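You operate a simulated robot arm through the tools that you are given. There is no shell and no other tool.

You are at the controls of a simulated robot arm. One attempt, no reset.

Task
Top up the tank to its yellow line from the watering can.
Fine: tank lamp off while pouring and on again after; lid shut, can back. Set down upright: watering can.

Only the result counts: the job must be done as asked and must still hold three seconds after the hand-in. Knocking over, shifting, dropping, spilling or breaking anything else fails it. Lids that push on must go on centred and level and be pressed home; caps that screw on are set level and turned clockwise until they are tight.

Robot
A 6-joint arm with a two-finger parallel gripper, fixed in place. Base frame: the origin is at the foot of the arm, x ahead of it, y to its left, z up. Units: m, degrees, N and s.
With the tool pointing down near the work surface it reaches from about 0.18 to 0.76 m from the base axis. Its first joint turns from -166.0 to 166.0 degrees. Payload 3.91 kg.
The tool frame sits at the grasp point between the pads (the TCP): z along the fingers, y along the line on which they close. The tips reach 0.03 m beyond it. Largest opening 0.11 m; finger width 0.02, thickness 0.01; the body of the gripper, 0.048 by 0.112 m, starts 0.055 m behind the TCP.
Orientation is told as [roll, pitch, yaw] about the base's x, y, z axes, in that order, counted from this pose: with the fingers straight down and closing along the base's y, the tool's x points along the base's -x, its y along +y and its z along -z.

Tools
- The arm moves only by the tool nudge_tool. Its argument "rows" is a list of rows, each an object (a shift or turn left out is 0, a gripper value left out holds the last) with "travel": the shift along the tool's x, y, z in m, a list of three; "dr": the turn, a rotation vector about the tool's x, y, z in degrees, a list of three; "claw": the finger opening in m, from 0 to 0.11. In form: [{"travel": [tx, ty, tz], "dr": [ax, ay, az], "claw": claw}, ...]. A call has 1 to 20 rows; each row is the pose to reach, as a shift and turn from the pose commanded when the call began, along the tool's axes at that moment. Each row takes 0.2 s and may step no farther than 0.05 m and 8.6 degrees from the row before; otherwise, or with a gripper value out of range, the whole call is refused. A pose out of reach is approached as far as the arm can. The call stops where the force on the tool passes 90 N (or 10 N more than at its start, if that is more) or the arm is blocked; 0.2 s more then pass. The fingers move at their own pace (about 0.045 m/s each) and stop on an object; they squeeze with about 35 N. The grip force told is the motor's: it shows also when the fingers shut on nothing. Time passes only in rows, and 0.2 s behind the last, so rows that repeat a pose let the fingers close. It gives the time, the measured TCP pose, the force on the tool (base axes), the opening and the grip force at its end, in the units of the frame above (readings bear some noise), with the torque about the TCP (base axes, N m) and any sound that the robot's microphone picked up, and new pictures: "show" is both (left out), scene, wrist or none.
- Cameras (640 x 400 px; columns grow to the right, rows downward): "scene" is fixed at [0.0467, 0.4961, 1.8702]; the picture's right is [-0.28, -0.96, 0.00], its down [-0.94, 0.27, -0.22] and it looks along [0.21, -0.06, -0.98] (base axes); focal length 246 px, centre (320, 200). "wrist" rides on the gripper at [0.071, 0.022, -0.107] in the tool frame; the picture's right is [-0.29, 0.96, 0.00], its down [-0.76, -0.23, -0.61] and it looks along [-0.58, -0.18, 0.79] (tool axes); focal length 243 px, centre (320, 200). There is no depth. A picture from a camera that has moved, and an enlarged one, comes with that camera's place and axes in the base frame and with its lens. The place of the scene camera against the robot may be out by one fixed shift of up to 0.025 m in any direction.
- slide_trunk(by): slides the trunk up (or, below 0, down) by that many m; the arm rides with it, the base frame stays. It gives what a move gives, with no picture.
- zoom(camera, box): a new picture of the part [left, top, right, bottom] of that camera's present view, enlarged. The clock stands still meanwhile.
- hand_in(): hands the job in; it is judged then, once.

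Places have to be worked out from the pictures, the camera data and where the tool is seen. Open the gripper and draw the arm clear of the work before you hand the job in, unless the task says otherwise.

The tools are called after ">>>" by a JSON object that holds its "fn" and its "kwargs". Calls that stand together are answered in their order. nudge_tool: Moves the arm, as the interface text tells. Its arguments: {"type":"object","properties":{"rows":{"type":"array","items":{"type":"object","properties":{"travel":{"type":"array","items":{"type":"number"}},"dr":{"type":"array","items":{"type":"number"}},"claw":{"type":"number"}}}},"show":{"type":"string","enum":["both","scene","wrist","none"]}},"required":["rows"]} The other tools are called the same way: slide_trunk (by) slides the trunk up or down; zoom (camera, box) takes an enlarged picture of a part of a camera's view; hand_in () hands the job in.

At the start:

```text
t: 0.0
tcp_pos: [0.2525, 0.2045, 1.4168]
ee_rot: [-0.1, 0.0, 0.1]
ft_force: [0.1, 0.1, -0.7]
ft_torque: [0.0, -0.01, 0.0]
opening: 0.1102
grasp_force: 0.0
trunk travel left (down, up): [-0.59, 0.0]
```

scene: 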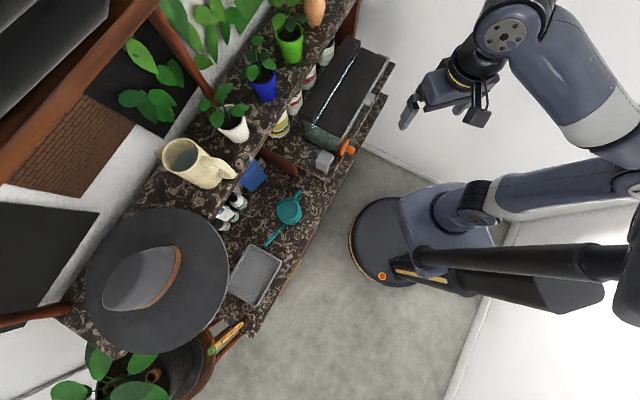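
wrist: 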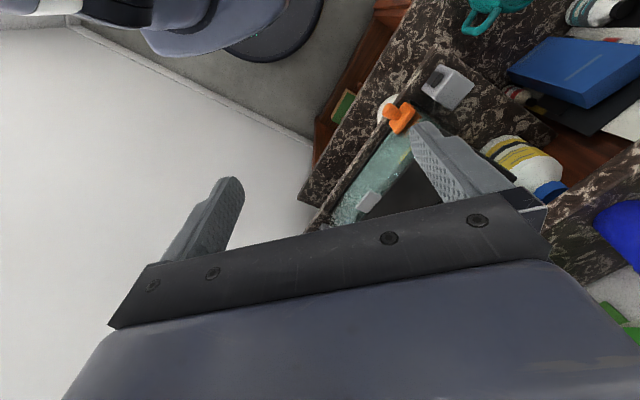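

The scene shows a bench with a tank (top right, dark lid), an orange tap-like item, a grey box and a teal can or similar. I'll zoom in on the details before moving anything.

>>> {"fn": "zoom", "kwargs": {"camera": "scene", "box": [260, 20, 420, 120]}}

>>> {"fn": "zoom", "kwargs": {"camera": "scene", "box": [280, 90, 400, 190]}}

>>> {"fn": "zoom", "kwargs": {"camera": "scene", "box": [150, 120, 310, 250]}}

>>> {"fn": "zoom", "kwargs": {"camera": "wrist", "box": [300, 0, 640, 260]}}

```text
4.00 times, centred on (340, 70) of scene
camera zoom: at [0.0467, 0.4961, 1.8702], right [-0.28, -0.96, 0.0], down [-0.94, 0.27, -0.22], along [0.21, -0.06, -0.98], focal length 984 px, centre (240, 720)
```

zoom: 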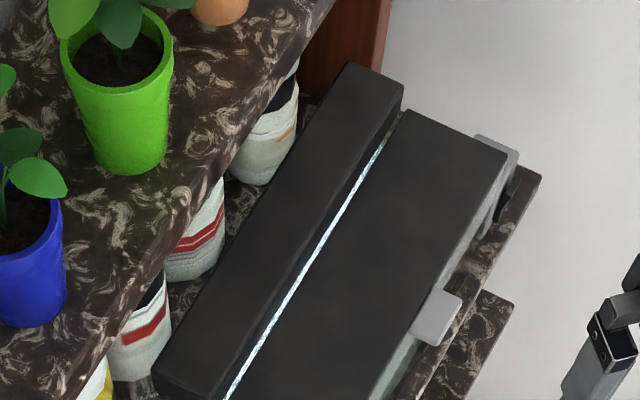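

```text
4.00 times, centred on (340, 140) of scene
camera zoom: at [0.0467, 0.4961, 1.8702], right [-0.28, -0.96, 0.0], down [-0.94, 0.27, -0.22], along [0.21, -0.06, -0.98], focal length 984 px, centre (240, 440)
```

zoom: 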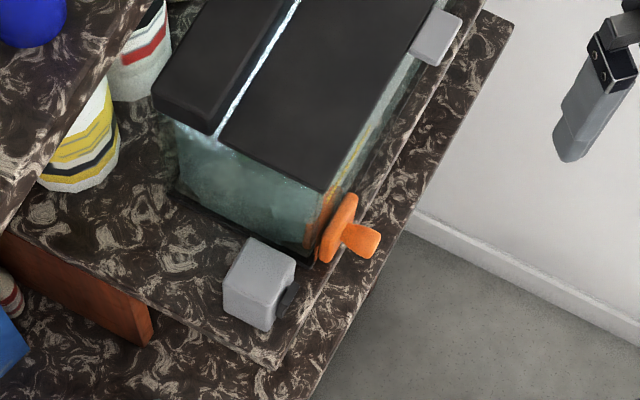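

```text
3.08 times, centred on (230, 185) of scene
camera zoom: at [0.0467, 0.4961, 1.8702], right [-0.28, -0.96, 0.0], down [-0.94, 0.27, -0.22], along [0.21, -0.06, -0.98], focal length 756 px, centre (597, 246)
```

zoom: 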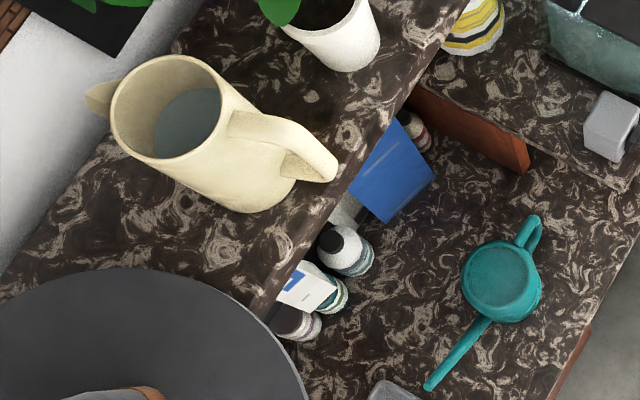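

```text
1.54 times, centred on (470, 130) of wrist
camera zoom: at [0.1814, 0.2263, 1.5262], right [0.29, 0.96, 0.0], down [0.76, -0.23, 0.61], along [0.58, -0.18, -0.79], focal length 373 px, centre (89, 308)
```

zoom: 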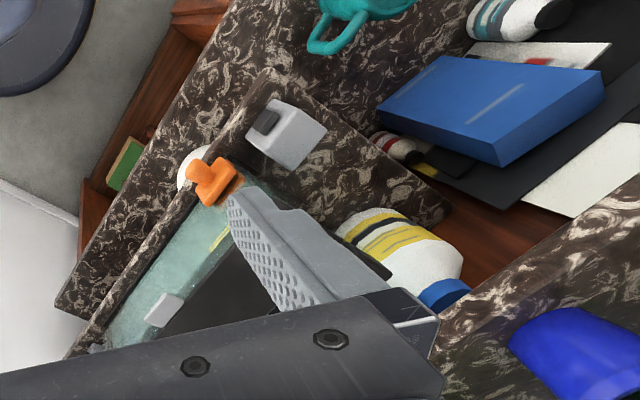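

The teal can sits on the lower bench. The tank has a front flap with a grey handle tab, and there is a grey box beside it that is probably the lamp switch. I'll turn the wrist so its camera faces the tank, and keep the arm high.

>>> {"fn": "nudge_tool", "kwargs": {"rows": [{"dr": [0, 0, -8]}, {"dr": [0, 0, -16], "travel": [0, -0.02, 0]}, {"dr": [0, 0, -24], "travel": [0, -0.04, 0]}, {"dr": [0, 0, -32], "travel": [0, -0.05, 0]}, {"dr": [0, 0, -40], "travel": [0, -0.05, 0]}, {"dr": [0, 0, -48], "travel": [0, -0.05, 0]}, {"dr": [0, 0, -56], "travel": [0, -0.05, 0]}, {"dr": [0, 0, -62], "travel": [0, -0.05, 0]}], "show": "both"}}

```text
t: 1.8
tcp_pos: [0.2534, 0.1547, 1.42]
ee_rot: [-0.1, 0.0, 62.2]
ft_force: [0.4, -1.0, -0.1]
ft_torque: [-0.02, -0.01, 0.01]
opening: 0.1099
grasp_force: 0.1
trunk travel left (down, up): [-0.59, 0.0]
camera wrist: at [0.2005, 0.1023, 1.5262], right [-0.71, 0.7, 0.0], down [0.56, 0.57, 0.61], along [0.43, 0.43, -0.79], focal length 243 px, centre (320, 200)
```

scene: 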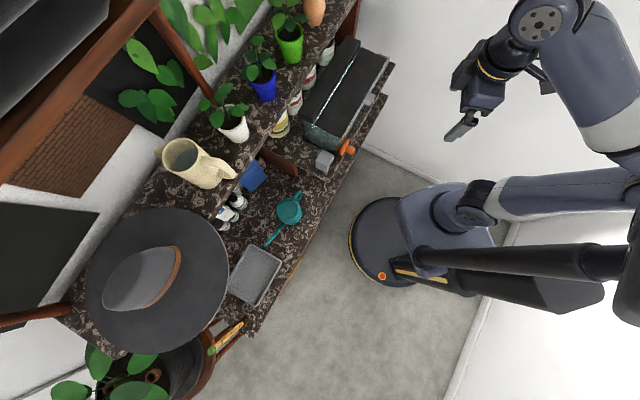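
wrist: 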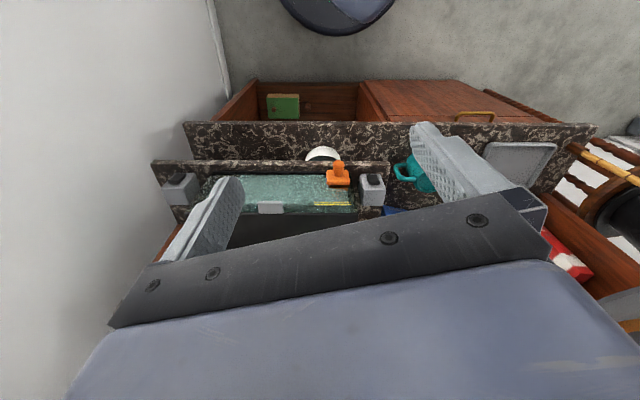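

There are two grey switch boxes, one at each end of the tank. I'll zoom in on both to tell them apart.

>>> {"fn": "zoom", "kwargs": {"camera": "wrist", "box": [145, 140, 305, 240]}}

>>> {"fn": "zoom", "kwargs": {"camera": "wrist", "box": [280, 140, 440, 240]}}

>>> {"fn": "zoom", "kwargs": {"camera": "scene", "box": [350, 40, 414, 80]}}

>>> {"fn": "zoom", "kwargs": {"camera": "scene", "box": [296, 130, 376, 180]}}

```text
4.00 times, centred on (225, 190) of wrist
camera zoom: at [0.2005, 0.1023, 1.5262], right [-0.71, 0.7, 0.0], down [0.56, 0.57, 0.61], along [0.43, 0.43, -0.79], focal length 970 px, centre (700, 240)
```

zoom: 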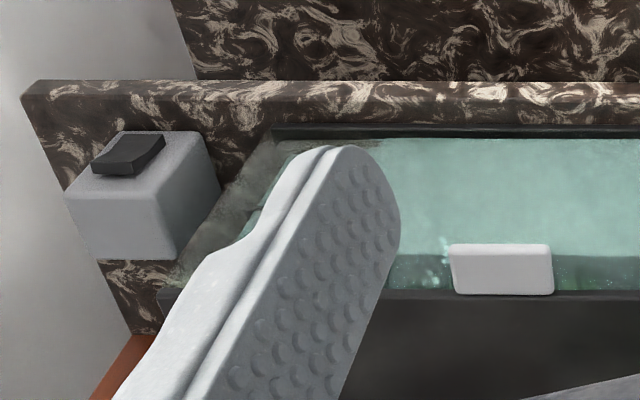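

```text
4.00 times, centred on (360, 190) of wrist
camera zoom: at [0.2005, 0.1023, 1.5262], right [-0.71, 0.7, 0.0], down [0.56, 0.57, 0.61], along [0.43, 0.43, -0.79], focal length 970 px, centre (160, 240)
```

zoom: 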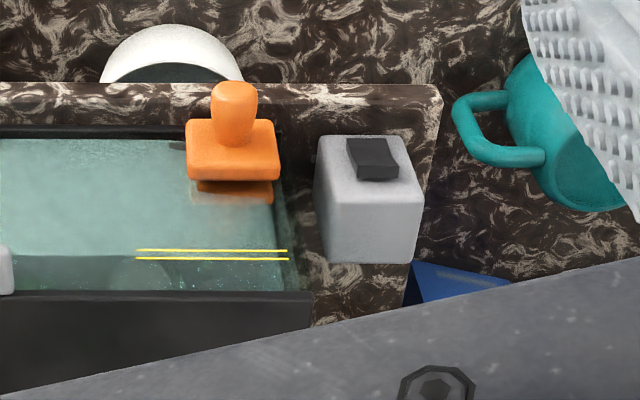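

```text
10.00 times, centred on (382, 60) of scene
camera zoom: at [0.0467, 0.4961, 1.8702], right [-0.28, -0.96, 0.0], down [-0.94, 0.27, -0.22], along [0.21, -0.06, -0.98], focal length 2459 px, centre (-300, 1600)
```

zoom: 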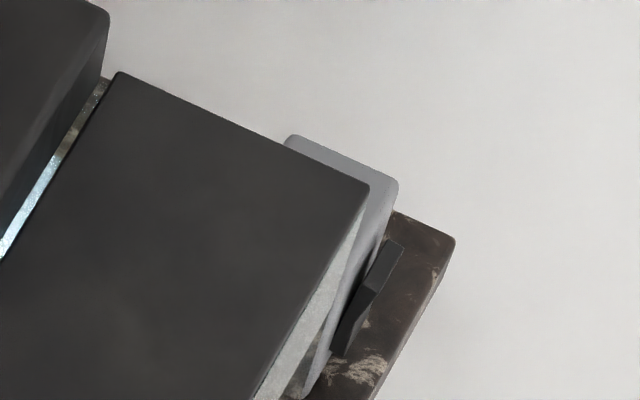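

```text
8.00 times, centred on (336, 155) of scene
camera zoom: at [0.0467, 0.4961, 1.8702], right [-0.28, -0.96, 0.0], down [-0.94, 0.27, -0.22], along [0.21, -0.06, -0.98], focal length 1967 px, centre (192, 560)
```

zoom: 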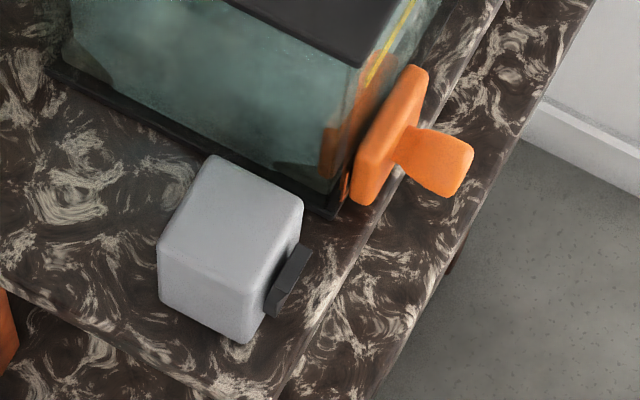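

The orange item is a glass scraper on the front, and the yellow marks are on the front glass near the switch at the near end. I'll lower the trunk a little and tilt the tool so the camera looks straight at the front of the tank.

>>> {"fn": "slide_trunk", "kwargs": {"by": -0.15}}

>>> {"fn": "nudge_tool", "kwargs": {"rows": [{"dr": [0, -8, 0]}, {"dr": [0, -16, 0]}, {"dr": [0, -24, 0]}, {"dr": [0, -32, 0]}], "show": "both"}}

```text
t: 3.5
tcp_pos: [0.2534, 0.1551, 1.2679]
ee_rot: [-0.1, -0.1, 62.1]
ft_force: [0.1, -0.1, -0.3]
ft_torque: [0.02, -0.02, 0.02]
opening: 0.1098
grasp_force: 0.2
trunk travel left (down, up): [-0.44, 0.15]
```

```text
t: 4.5
tcp_pos: [0.2529, 0.1537, 1.2682]
ee_rot: [-0.2, -32.1, 62.1]
ft_force: [0.0, 0.2, 0.7]
ft_torque: [0.02, 0.0, -0.01]
opening: 0.1099
grasp_force: 0.1
trunk travel left (down, up): [-0.44, 0.15]
camera wrist: at [0.179, 0.062, 1.3222], right [-0.73, 0.67, 0.15], down [0.35, 0.18, 0.92], along [0.58, 0.73, -0.36], focal length 243 px, centre (320, 200)
```

scene: 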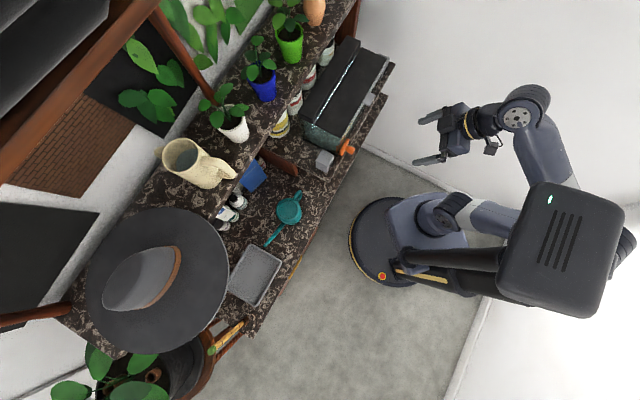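
wrist: 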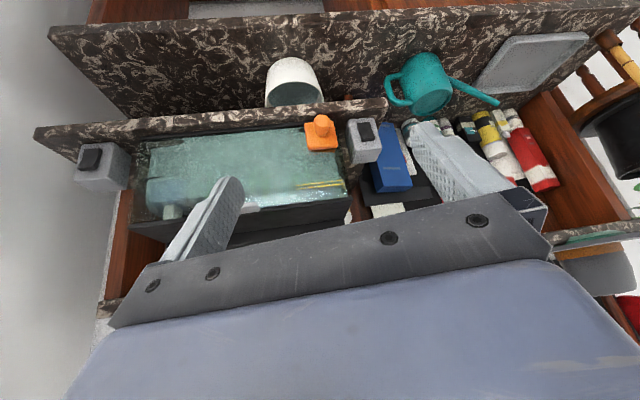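

Now I have a clear view of the tank front, though upside-down. I'll zoom in on the switches, the tank and the can.

>>> {"fn": "zoom", "kwargs": {"camera": "wrist", "box": [60, 130, 156, 190]}}

>>> {"fn": "zoom", "kwargs": {"camera": "wrist", "box": [290, 100, 402, 170]}}

>>> {"fn": "zoom", "kwargs": {"camera": "wrist", "box": [130, 110, 354, 250]}}

>>> {"fn": "zoom", "kwargs": {"camera": "wrist", "box": [350, 30, 510, 130]}}

```text
6.67 times, centred on (108, 160) of wrist
camera zoom: at [0.179, 0.062, 1.3222], right [-0.73, 0.67, 0.15], down [0.35, 0.18, 0.92], along [0.58, 0.73, -0.36], focal length 1618 px, centre (1733, 467)
```

zoom: 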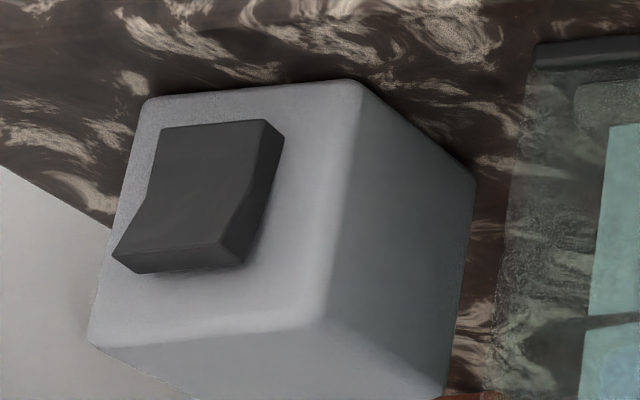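

```text
5.71 times, centred on (346, 135) of wrist
camera zoom: at [0.179, 0.062, 1.3222], right [-0.73, 0.67, 0.15], down [0.35, 0.18, 0.92], along [0.58, 0.73, -0.36], focal length 1386 px, centre (171, 571)
```

zoom: 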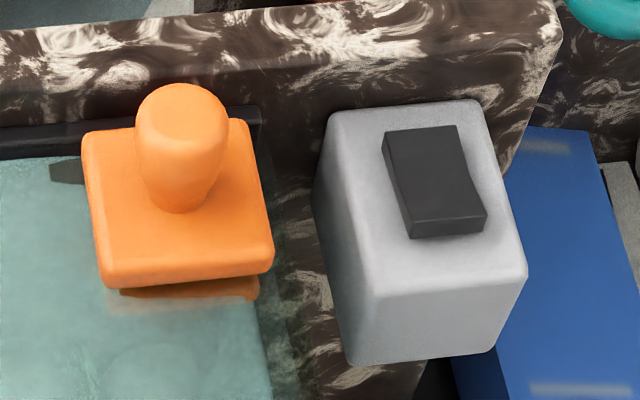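

```text
2.86 times, centred on (242, 180) of wrist
camera zoom: at [0.179, 0.062, 1.3222], right [-0.73, 0.67, 0.15], down [0.35, 0.18, 0.92], along [0.58, 0.73, -0.36], focal length 693 px, centre (543, 257)
```

zoom: 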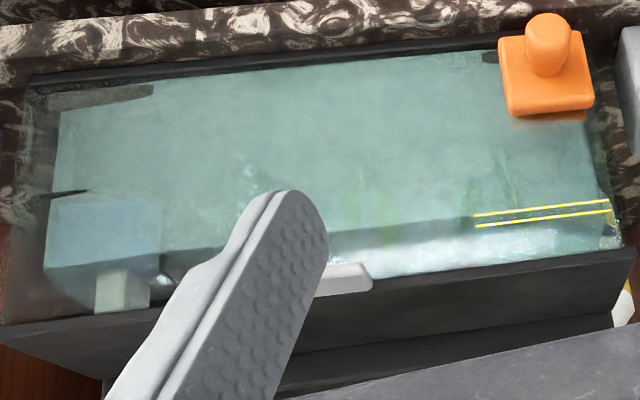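

```text
4.00 times, centred on (430, 80) of wrist
camera zoom: at [0.179, 0.062, 1.3222], right [-0.73, 0.67, 0.15], down [0.35, 0.18, 0.92], along [0.58, 0.73, -0.36], focal length 970 px, centre (-120, 680)
```

zoom: 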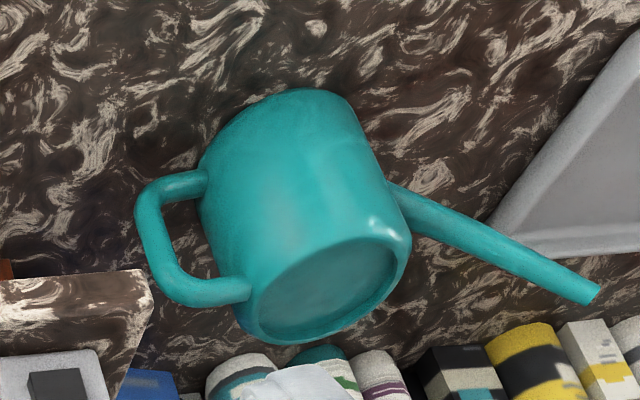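

Both switches have rockers on their fronts, and a filter-like box sits inside the tank at the far end. I'll bring the camera closer to the near switch and the yellow marks.

>>> {"fn": "nudge_tool", "kwargs": {"rows": [{"travel": [-0.018, 0.024, 0.037]}, {"travel": [-0.036, 0.048, 0.074]}, {"travel": [-0.0547, 0.0727, 0.111]}], "show": "both"}}

```text
t: 5.3
tcp_pos: [0.2393, 0.2828, 1.2018]
ee_rot: [-0.1, -32.0, 62.1]
ft_force: [0.4, -0.1, -0.3]
ft_torque: [0.01, -0.01, 0.03]
opening: 0.1099
grasp_force: 0.0
trunk travel left (down, up): [-0.44, 0.15]
camera wrist: at [0.1648, 0.1899, 1.2558], right [-0.73, 0.67, 0.15], down [0.35, 0.18, 0.92], along [0.58, 0.72, -0.37], focal length 243 px, centre (320, 200)
```

scene: 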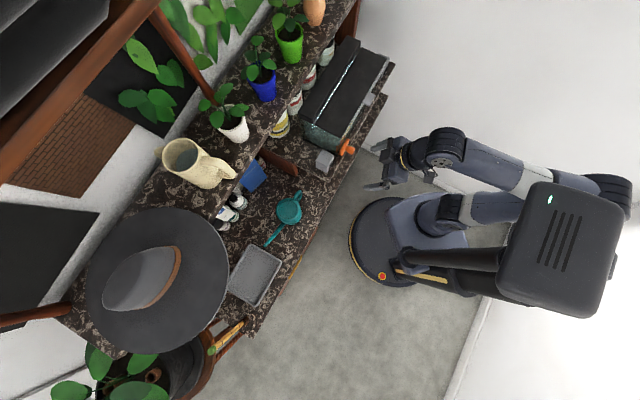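
wrist: 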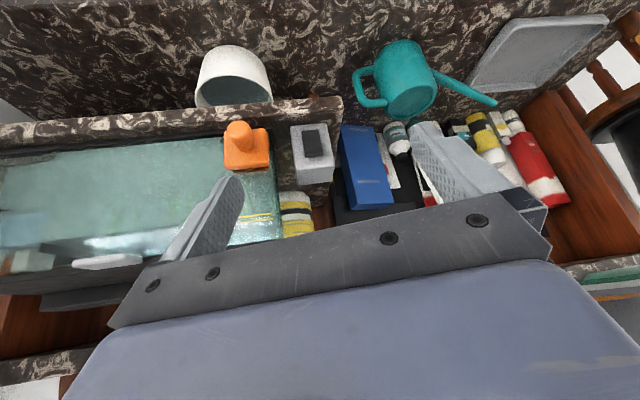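

>>> {"fn": "zoom", "kwargs": {"camera": "wrist", "box": [200, 110, 360, 210]}}

>>> {"fn": "zoom", "kwargs": {"camera": "wrist", "box": [222, 195, 318, 255]}}

>>> {"fn": "zoom", "kwargs": {"camera": "wrist", "box": [340, 30, 500, 130]}}

>>> {"fn": "zoom", "kwargs": {"camera": "wrist", "box": [0, 180, 192, 300]}}

```text
4.00 times, centred on (280, 160) of wrist
camera zoom: at [0.1648, 0.1899, 1.2558], right [-0.73, 0.67, 0.15], down [0.35, 0.18, 0.92], along [0.58, 0.72, -0.37], focal length 970 px, centre (480, 360)
```

zoom: 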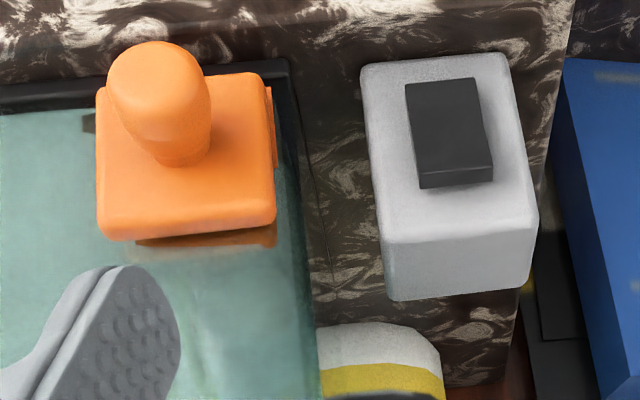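

```text
6.67 times, centred on (270, 225) of wrist
camera zoom: at [0.1648, 0.1899, 1.2558], right [-0.73, 0.67, 0.15], down [0.35, 0.18, 0.92], along [0.58, 0.72, -0.37], focal length 1618 px, centre (653, 33)
```

zoom: 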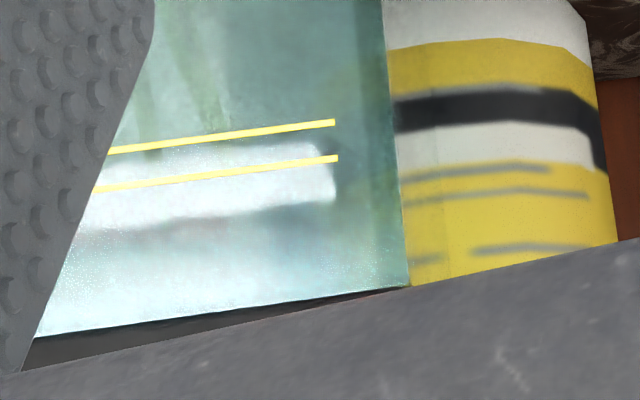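

```text
4.00 times, centred on (420, 80) of wrist
camera zoom: at [0.1648, 0.1899, 1.2558], right [-0.73, 0.67, 0.15], down [0.35, 0.18, 0.92], along [0.58, 0.72, -0.37], focal length 970 px, centre (-80, 680)
```

zoom: 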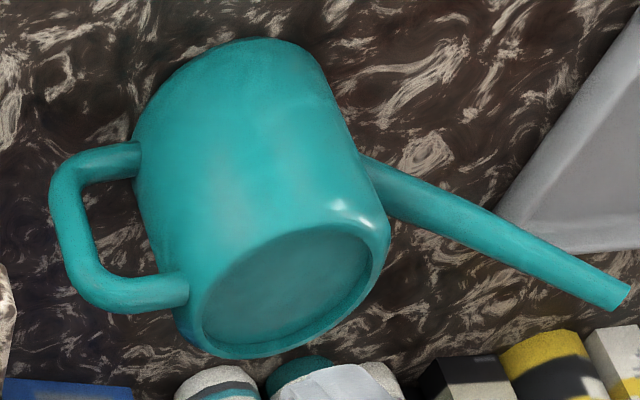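

```text
3.33 times, centred on (96, 240) of wrist
camera zoom: at [0.1648, 0.1899, 1.2558], right [-0.73, 0.67, 0.15], down [0.35, 0.18, 0.92], along [0.58, 0.72, -0.37], focal length 809 px, centre (1067, 67)
```

zoom: 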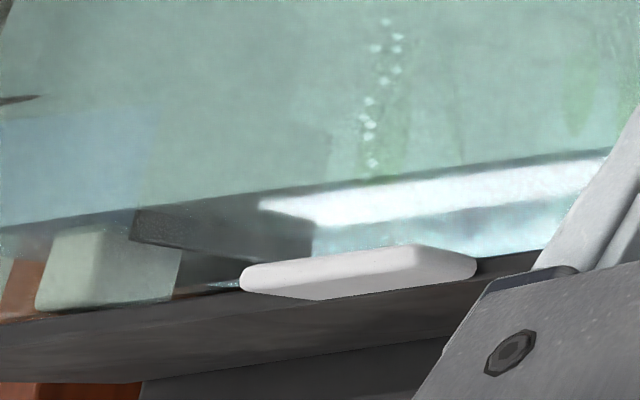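

Zoomed pictures are re-rendered in full detail, so I'll zoom tightly on the rockers to read their tilt, and on the tank to find the water level.

>>> {"fn": "zoom", "kwargs": {"camera": "wrist", "box": [288, 120, 336, 150]}}

>>> {"fn": "zoom", "kwargs": {"camera": "scene", "box": [320, 154, 344, 169]}}

>>> {"fn": "zoom", "kwargs": {"camera": "scene", "box": [374, 57, 398, 72]}}

>>> {"fn": "zoom", "kwargs": {"camera": "scene", "box": [330, 80, 390, 118]}}

```text
13.33 times, centred on (312, 135) of wrist
camera zoom: at [0.1648, 0.1899, 1.2558], right [-0.73, 0.67, 0.15], down [0.35, 0.18, 0.92], along [0.58, 0.72, -0.37], focal length 3235 px, centre (427, 1067)
```

zoom: 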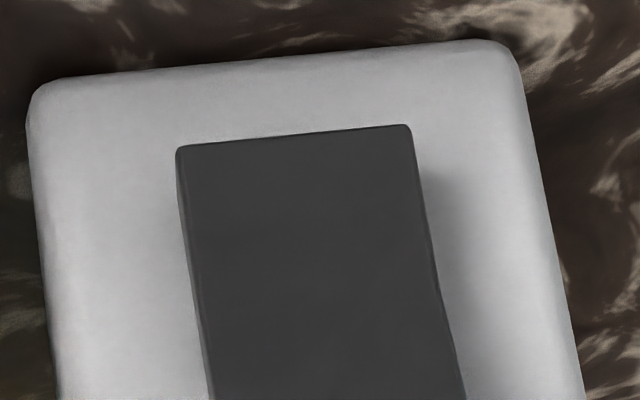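

```text
16.00 times, centred on (332, 162) of scene
camera zoom: at [0.0467, 0.4961, 1.8702], right [-0.28, -0.96, 0.0], down [-0.94, 0.27, -0.22], along [0.21, -0.06, -0.98], focal length 3934 px, centre (128, 816)
```

zoom: 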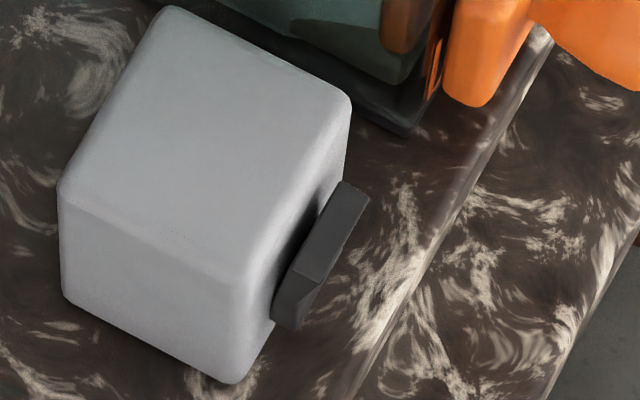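

```text
16.00 times, centred on (386, 64) of scene
camera zoom: at [0.0467, 0.4961, 1.8702], right [-0.28, -0.96, 0.0], down [-0.94, 0.27, -0.22], along [0.21, -0.06, -0.98], focal length 3934 px, centre (-736, 2368)
```

zoom: 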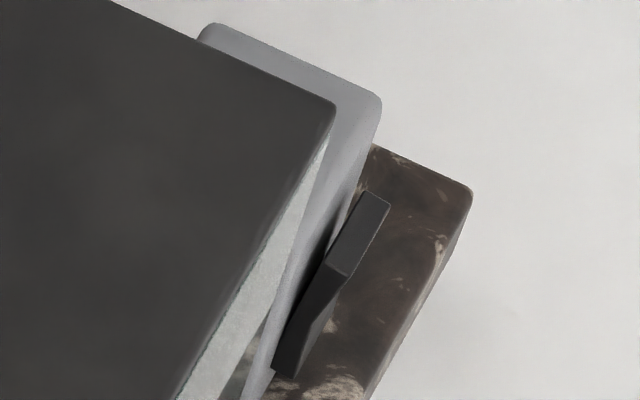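

```text
10.53 times, centred on (360, 99) of scene
camera zoom: at [0.0467, 0.4961, 1.8702], right [-0.28, -0.96, 0.0], down [-0.94, 0.27, -0.22], along [0.21, -0.06, -0.98], focal length 2588 px, centre (-101, 1263)
```

zoom: 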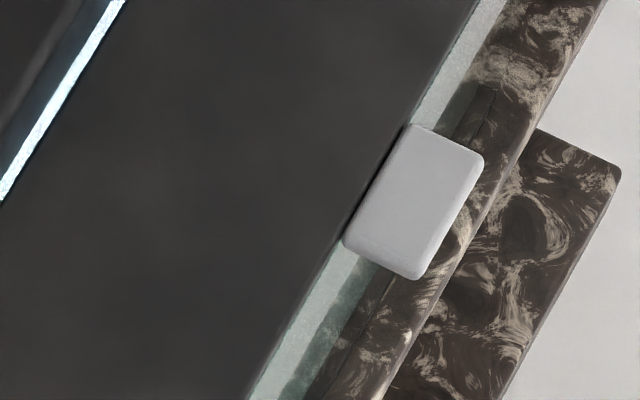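

The lid tab and rockers are clearer now. I'll zoom further on each rocker's side profile to see which half sticks out.

>>> {"fn": "zoom", "kwargs": {"camera": "scene", "box": [328, 160, 338, 167]}}

>>> {"fn": "zoom", "kwargs": {"camera": "scene", "box": [382, 63, 392, 70]}}

>>> {"fn": "zoom", "kwargs": {"camera": "wrist", "box": [292, 124, 340, 162]}}

```text
16.00 times, centred on (333, 164) of scene
camera zoom: at [0.0467, 0.4961, 1.8702], right [-0.28, -0.96, 0.0], down [-0.94, 0.27, -0.22], along [0.21, -0.06, -0.98], focal length 3934 px, centre (112, 784)
```

zoom: 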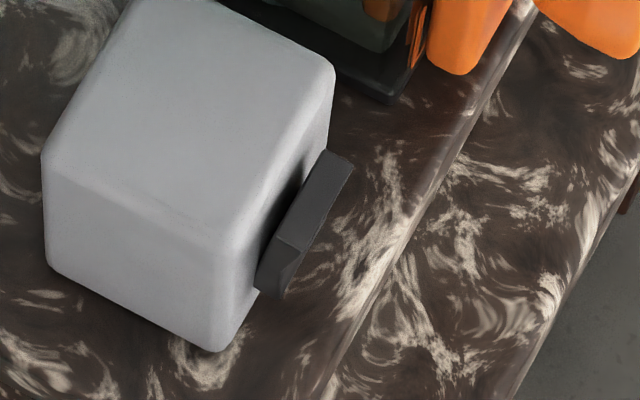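

```text
16.00 times, centred on (387, 66) of scene
camera zoom: at [0.0467, 0.4961, 1.8702], right [-0.28, -0.96, 0.0], down [-0.94, 0.27, -0.22], along [0.21, -0.06, -0.98], focal length 3934 px, centre (-752, 2336)
```

zoom: 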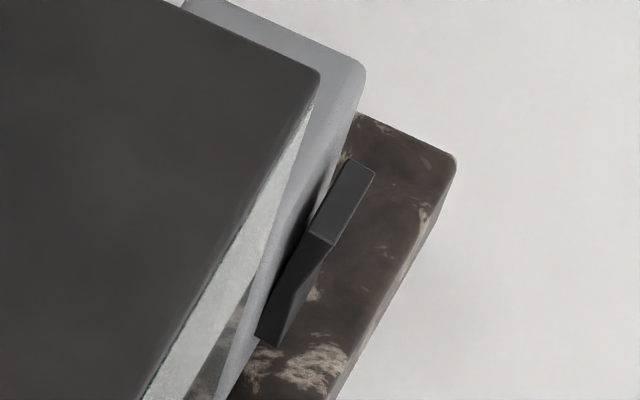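

```text
10.53 times, centred on (316, 143) of wrist
camera zoom: at [0.1648, 0.1899, 1.2558], right [-0.73, 0.67, 0.15], down [0.35, 0.18, 0.92], along [0.58, 0.72, -0.37], focal length 2554 px, centre (362, 800)
```

zoom: 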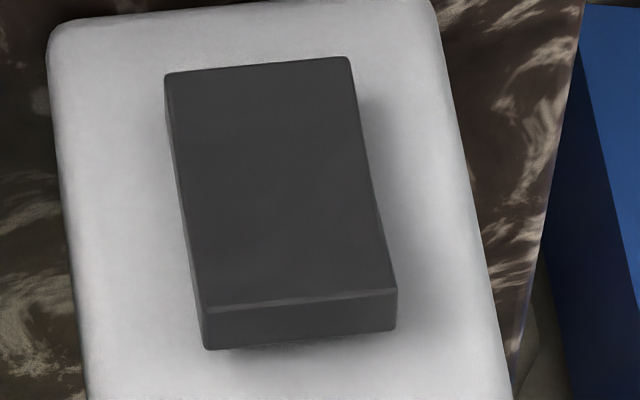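

Both rockers have the top half out and the bottom half pressed in, so both look to be in the same state. I'll look at the far switch up close for a label or cable before choosing one.

>>> {"fn": "nudge_tool", "kwargs": {"rows": [{"travel": [0.0106, -0.042, -0.0066]}, {"travel": [0.0211, -0.084, -0.0132]}, {"travel": [0.0317, -0.126, -0.0198]}, {"travel": [0.0422, -0.168, -0.0264]}, {"travel": [0.0528, -0.21, -0.033]}, {"travel": [0.0634, -0.252, -0.0396]}, {"travel": [0.0739, -0.294, -0.0462]}, {"travel": [0.0845, -0.3357, -0.0528]}], "show": "both"}}

```text
t: 7.2
tcp_pos: [0.4884, 0.0358, 1.2045]
ee_rot: [-0.1, -32.0, 62.0]
ft_force: [-0.1, -0.3, -0.7]
ft_torque: [-0.02, -0.03, -0.01]
opening: 0.1102
grasp_force: 0.0
trunk travel left (down, up): [-0.44, 0.15]
camera wrist: at [0.4146, -0.0569, 1.2573], right [-0.73, 0.67, 0.15], down [0.35, 0.18, 0.92], along [0.58, 0.72, -0.37], focal length 243 px, centre (320, 200)
```

scene: 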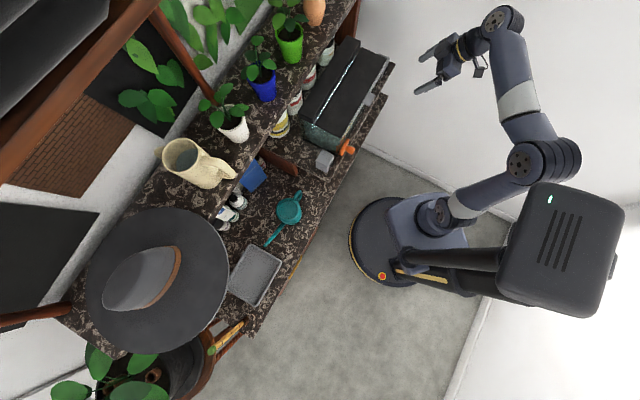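
wrist: 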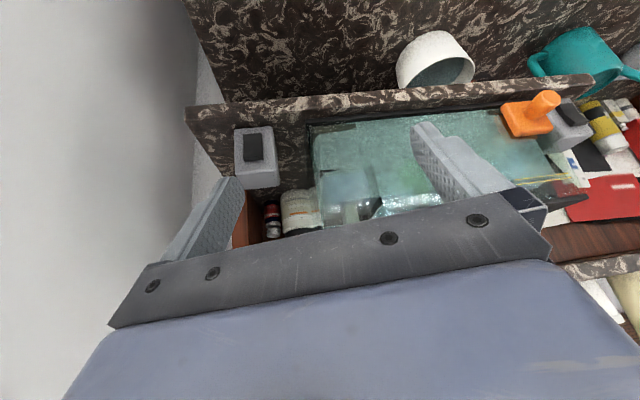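

>>> {"fn": "zoom", "kwargs": {"camera": "wrist", "box": [216, 100, 312, 160]}}

>>> {"fn": "zoom", "kwargs": {"camera": "wrist", "box": [300, 100, 460, 220]}}

>>> {"fn": "zoom", "kwargs": {"camera": "wrist", "box": [500, 80, 620, 160]}}

>>> {"fn": "zoom", "kwargs": {"camera": "wrist", "box": [480, 10, 640, 110]}}

```text
6.67 times, centred on (264, 130) of wrist
camera zoom: at [0.4146, -0.0569, 1.2573], right [-0.73, 0.67, 0.15], down [0.35, 0.18, 0.92], along [0.58, 0.72, -0.37], focal length 1618 px, centre (693, 667)
```

zoom: 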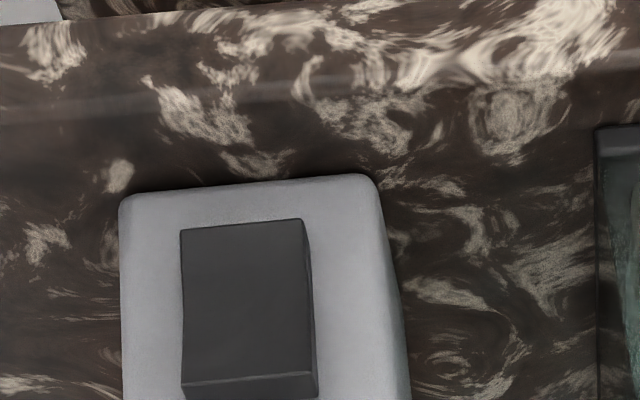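

```text
3.33 times, centred on (380, 160) of wrist
camera zoom: at [0.4146, -0.0569, 1.2573], right [-0.73, 0.67, 0.15], down [0.35, 0.18, 0.92], along [0.58, 0.72, -0.37], focal length 809 px, centre (120, 333)
```

zoom: 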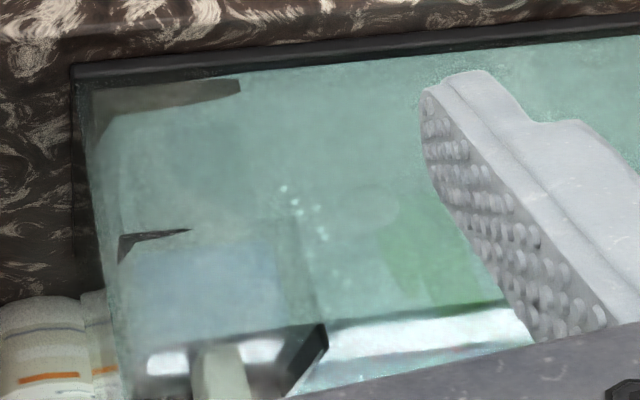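

```text
5.00 times, centred on (560, 120) of wrist
camera zoom: at [0.4146, -0.0569, 1.2573], right [-0.73, 0.67, 0.15], down [0.35, 0.18, 0.92], along [0.58, 0.72, -0.37], focal length 1213 px, centre (-880, 600)
```

zoom: 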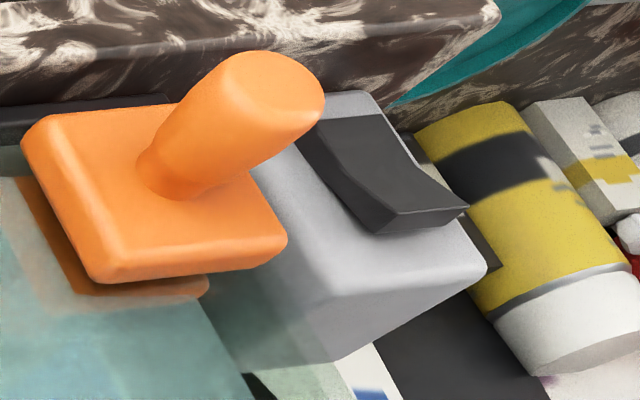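

```text
4.00 times, centred on (560, 60) of wrist
camera zoom: at [0.4146, -0.0569, 1.2573], right [-0.73, 0.67, 0.15], down [0.35, 0.18, 0.92], along [0.58, 0.72, -0.37], focal length 970 px, centre (-640, 760)
```

zoom: 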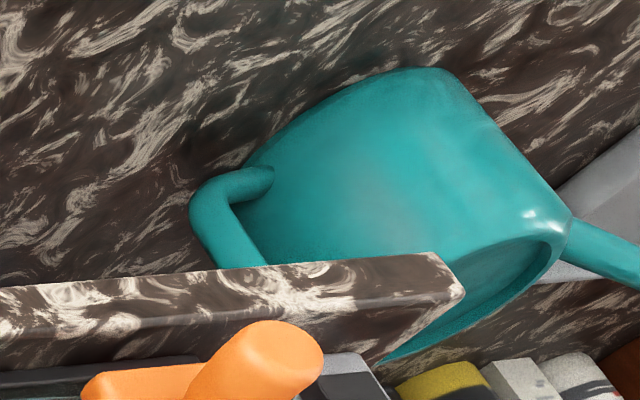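

The near rocker clearly has its top half sticking out, and neither switch has a label. The filter sits by the far switch, so I'll try the near one first. I'm going back to it with fingers closed and turning square to the tank front.

>>> {"fn": "nudge_tool", "kwargs": {"rows": [{"travel": [-0.0148, 0.0424, 0.0093], "claw": 0.0}, {"travel": [-0.0296, 0.0849, 0.0185], "claw": 0.0}, {"travel": [-0.0444, 0.1273, 0.0278], "claw": 0.0}, {"travel": [-0.0592, 0.1698, 0.037], "claw": 0.0}, {"travel": [-0.074, 0.2122, 0.0463], "claw": 0.0}, {"travel": [-0.0889, 0.2546, 0.0556], "claw": 0.0}, {"travel": [-0.1037, 0.2971, 0.0648], "claw": 0.0}, {"travel": [-0.1185, 0.3395, 0.0741], "claw": 0.0}], "show": "none"}}

>>> {"fn": "nudge_tool", "kwargs": {"rows": [{"dr": [4.4, 0, 7.0]}, {"dr": [8.76, 0, 13.98]}], "show": "none"}}

>>> {"fn": "nudge_tool", "kwargs": {"rows": [{"dr": [0, -8, 0]}, {"dr": [0, -16, 0]}, {"dr": [0, -24, 0]}], "show": "both"}}

```text
t: 8.9
tcp_pos: [0.2525, 0.3179, 1.2054]
ee_rot: [0.0, -32.1, 62.1]
ft_force: [0.3, 0.2, 0.0]
ft_torque: [0.0, 0.0, 0.02]
opening: 0.0002
grasp_force: 34.6
trunk travel left (down, up): [-0.44, 0.15]
```

```text
t: 9.6
tcp_pos: [0.2548, 0.3181, 1.2044]
ee_rot: [-0.2, -32.1, 45.5]
ft_force: [-0.1, -0.2, -0.4]
ft_torque: [-0.02, 0.01, -0.02]
opening: 0.0
grasp_force: 34.9
trunk travel left (down, up): [-0.44, 0.15]
```

```text
t: 10.3
tcp_pos: [0.2532, 0.3184, 1.2043]
ee_rot: [-0.1, -56.2, 45.8]
ft_force: [-0.5, -0.2, 1.1]
ft_torque: [-0.01, 0.0, -0.01]
opening: 0.0
grasp_force: 35.2
trunk travel left (down, up): [-0.44, 0.15]
camera wrist: at [0.1477, 0.2423, 1.2049], right [-0.57, 0.79, 0.24], down [0.11, -0.22, 0.97], along [0.81, 0.58, 0.04], focal length 243 px, centre (320, 200)
```

scene: 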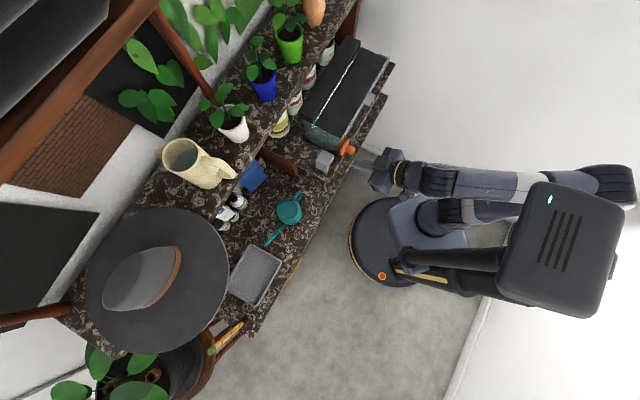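
wrist: 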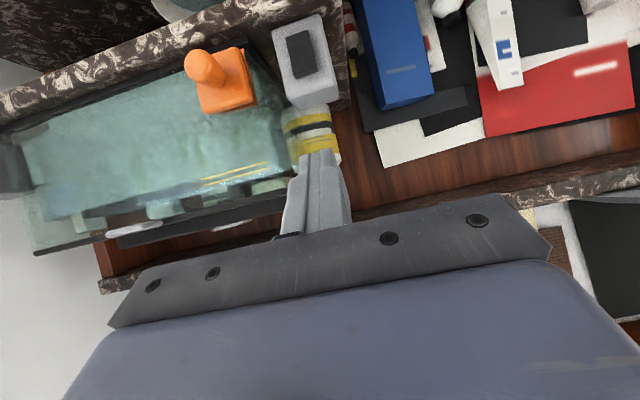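

This nearly level view is useful for reading the waterline against the yellow marks, so I'll zoom in before pressing.

>>> {"fn": "zoom", "kwargs": {"camera": "wrist", "box": [170, 140, 298, 220]}}

>>> {"fn": "zoom", "kwargs": {"camera": "wrist", "box": [20, 110, 212, 250]}}

```text
5.00 times, centred on (234, 180) of wrist
camera zoom: at [0.1477, 0.2423, 1.2049], right [-0.57, 0.79, 0.24], down [0.11, -0.22, 0.97], along [0.81, 0.58, 0.04], focal length 1213 px, centre (750, 300)
```

zoom: 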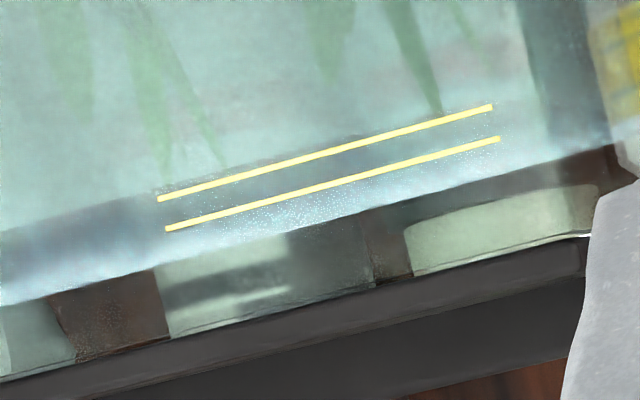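

```text
2.86 times, centred on (116, 180) of wrist
camera zoom: at [0.1477, 0.2423, 1.2049], right [-0.57, 0.79, 0.24], down [0.11, -0.22, 0.97], along [0.81, 0.58, 0.04], focal length 693 px, centre (903, 257)
```

zoom: 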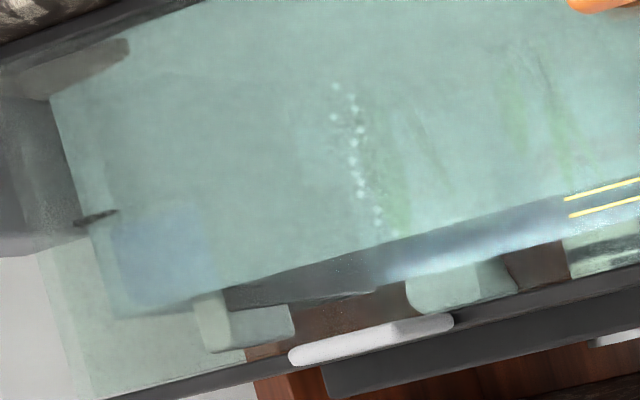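

The waterline sits roughly 1–2 mm below the lower yellow mark. Next I'll lower the closed fingertips to the height of the rocker's top half, still short of contact.

>>> {"fn": "nudge_tool", "kwargs": {"rows": [{"travel": [0.0403, 0, 0.027], "claw": 0.0}, {"travel": [0.0806, 0, 0.0539], "claw": 0.0}], "show": "both"}}

```text
t: 10.9
tcp_pos: [0.2516, 0.3187, 1.1076]
ee_rot: [0.0, -56.0, 45.6]
ft_force: [0.3, 0.2, -0.1]
ft_torque: [0.01, 0.01, 0.0]
opening: 0.0
grasp_force: 34.6
trunk travel left (down, up): [-0.44, 0.15]
camera wrist: at [0.1467, 0.2413, 1.1096], right [-0.57, 0.79, 0.24], down [0.11, -0.22, 0.97], along [0.81, 0.58, 0.04], focal length 243 px, centre (320, 200)
```

scene: 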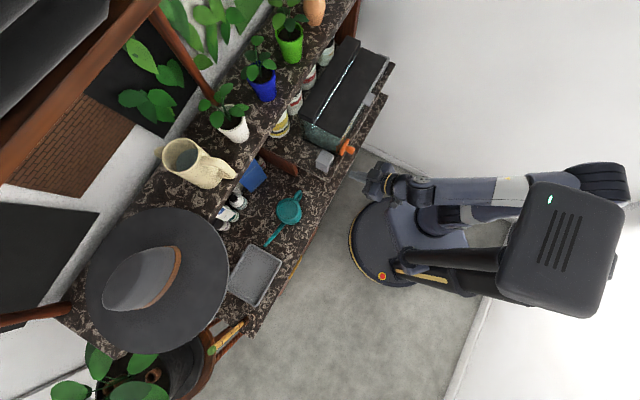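
wrist: 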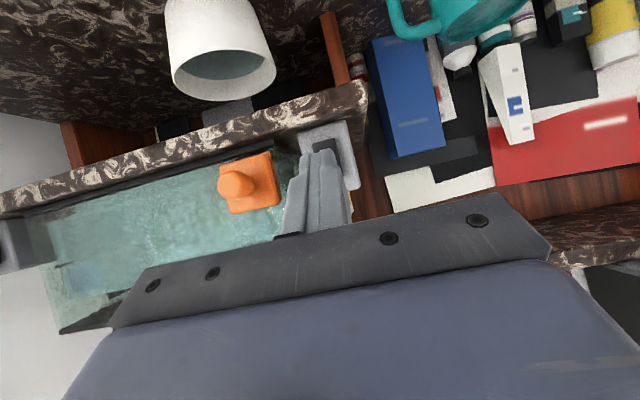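

>>> {"fn": "zoom", "kwargs": {"camera": "wrist", "box": [280, 110, 376, 200]}}

```text
4.44 times, centred on (328, 155) of wrist
camera zoom: at [0.1467, 0.2413, 1.1096], right [-0.57, 0.79, 0.24], down [0.11, -0.22, 0.97], along [0.81, 0.58, 0.04], focal length 1078 px, centre (284, 400)
```

zoom: 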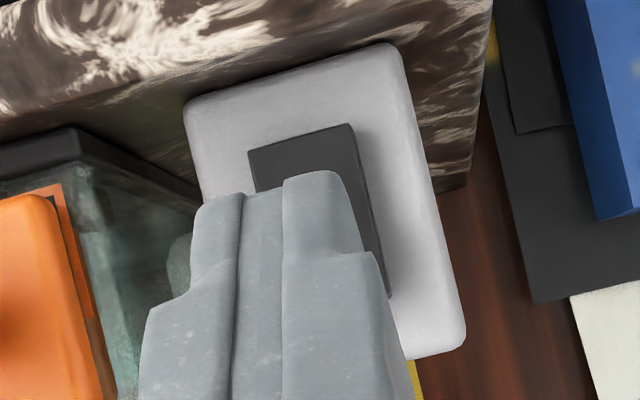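

The fingertips are lined up with the rocker. I'll advance along the tank-front normal until the force rises.

>>> {"fn": "nudge_tool", "kwargs": {"rows": [{"travel": [-0.0227, 0, 0.039], "claw": 0.0}, {"travel": [-0.0294, 0, 0.049], "claw": 0.0}, {"travel": [-0.0311, 0, 0.0514], "claw": 0.0}], "show": "both"}}

```text
t: 11.8
tcp_pos: [0.2922, 0.3598, 1.1034]
ee_rot: [-0.2, -56.0, 45.7]
ft_force: [-4.2, -4.8, -1.5]
ft_torque: [-0.08, 0.02, -0.05]
opening: 0.0
grasp_force: 34.8
trunk travel left (down, up): [-0.44, 0.15]
camera wrist: at [0.1877, 0.2838, 1.1052], right [-0.57, 0.79, 0.24], down [0.11, -0.22, 0.97], along [0.81, 0.58, 0.04], focal length 243 px, centre (320, 200)
```

scene: 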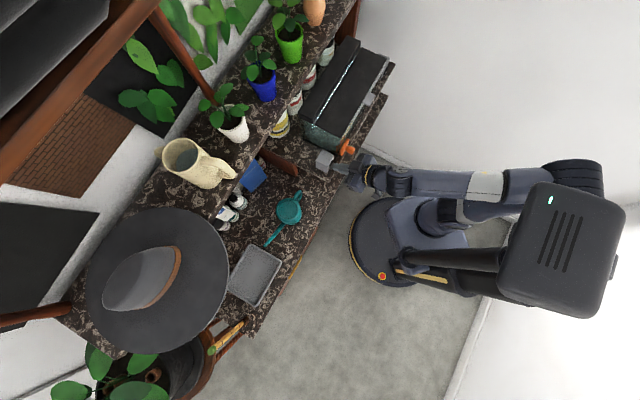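
wrist: 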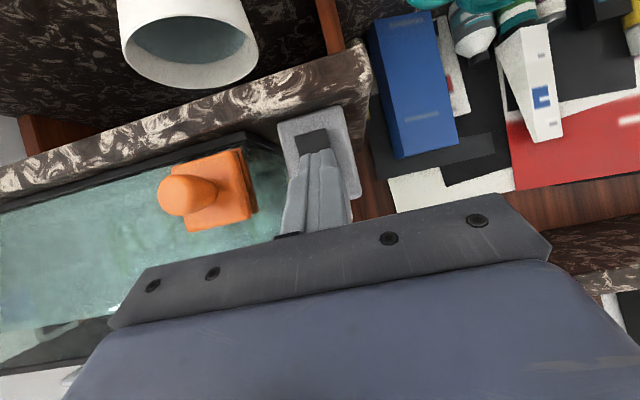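

Contact is about 6 N. I'll check the lamp strip and the rocker before pushing further.

>>> {"fn": "zoom", "kwargs": {"camera": "scene", "box": [300, 30, 400, 140]}}

>>> {"fn": "zoom", "kwargs": {"camera": "wrist", "box": [260, 90, 376, 190]}}

```text
3.64 times, centred on (350, 85) of scene
camera zoom: at [0.0467, 0.4961, 1.8702], right [-0.28, -0.96, 0.0], down [-0.94, 0.27, -0.22], along [0.21, -0.06, -0.98], focal length 894 px, centre (211, 618)
```

zoom: 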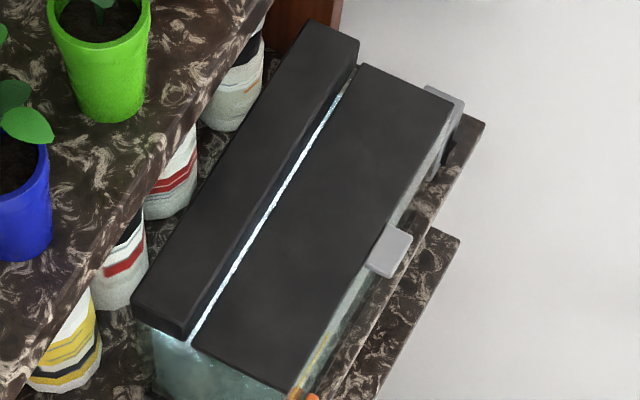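

```text
4.00 times, centred on (318, 140) of wrist
camera zoom: at [0.1877, 0.2838, 1.1052], right [-0.57, 0.79, 0.24], down [0.11, -0.22, 0.97], along [0.81, 0.58, 0.04], focal length 970 px, centre (328, 440)
```

zoom: 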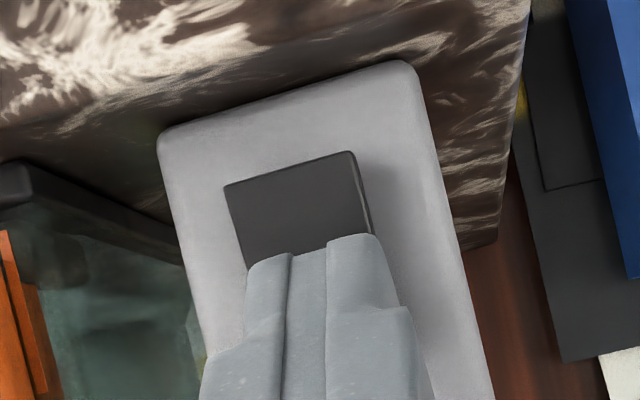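

The lamp is still on, so the rocker hasn't flipped yet. I'll push a few more millimetres in small steps.

>>> {"fn": "nudge_tool", "kwargs": {"rows": [{"travel": [-0.0011, 0, 0.0017], "claw": 0.0}, {"travel": [-0.0022, 0, 0.0033], "claw": 0.0}, {"travel": [-0.0028, 0, 0.0041], "claw": 0.0}], "show": "scene"}}

>>> {"fn": "zoom", "kwargs": {"camera": "scene", "box": [300, 30, 400, 140]}}

>>> {"fn": "zoom", "kwargs": {"camera": "wrist", "box": [260, 90, 376, 190]}}

```text
t: 12.6
tcp_pos: [0.294, 0.361, 1.1032]
ee_rot: [-0.1, -55.9, 45.7]
ft_force: [-45.1, -36.1, -2.5]
ft_torque: [-0.31, 0.49, 0.18]
opening: 0.0
grasp_force: 35.5
trunk travel left (down, up): [-0.44, 0.15]
```

scene: 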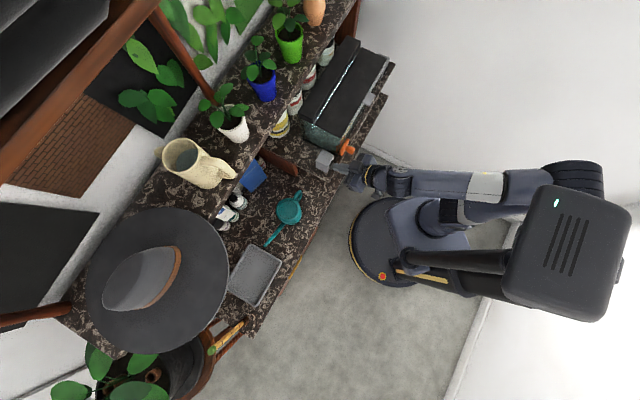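

```text
3.64 times, centred on (350, 85) of scene
camera zoom: at [0.0467, 0.4961, 1.8702], right [-0.28, -0.96, 0.0], down [-0.94, 0.27, -0.22], along [0.21, -0.06, -0.98], focal length 894 px, centre (211, 618)
```

zoom: 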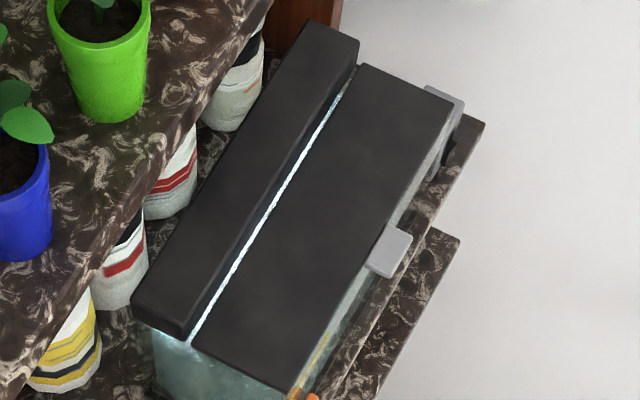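

```text
4.00 times, centred on (318, 140) of wrist
camera zoom: at [0.1878, 0.2841, 1.1053], right [-0.57, 0.79, 0.24], down [0.11, -0.22, 0.97], along [0.81, 0.58, 0.04], focal length 970 px, centre (328, 440)
```

zoom: 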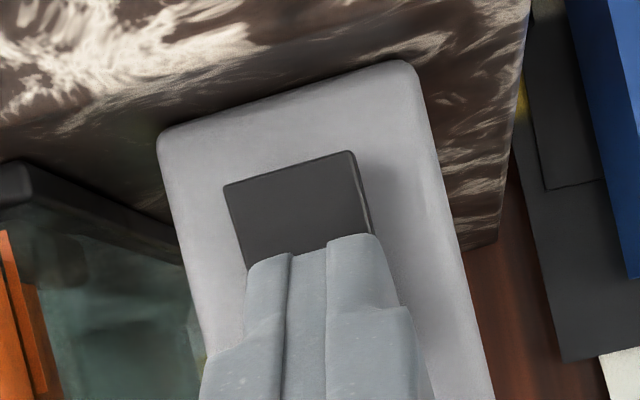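

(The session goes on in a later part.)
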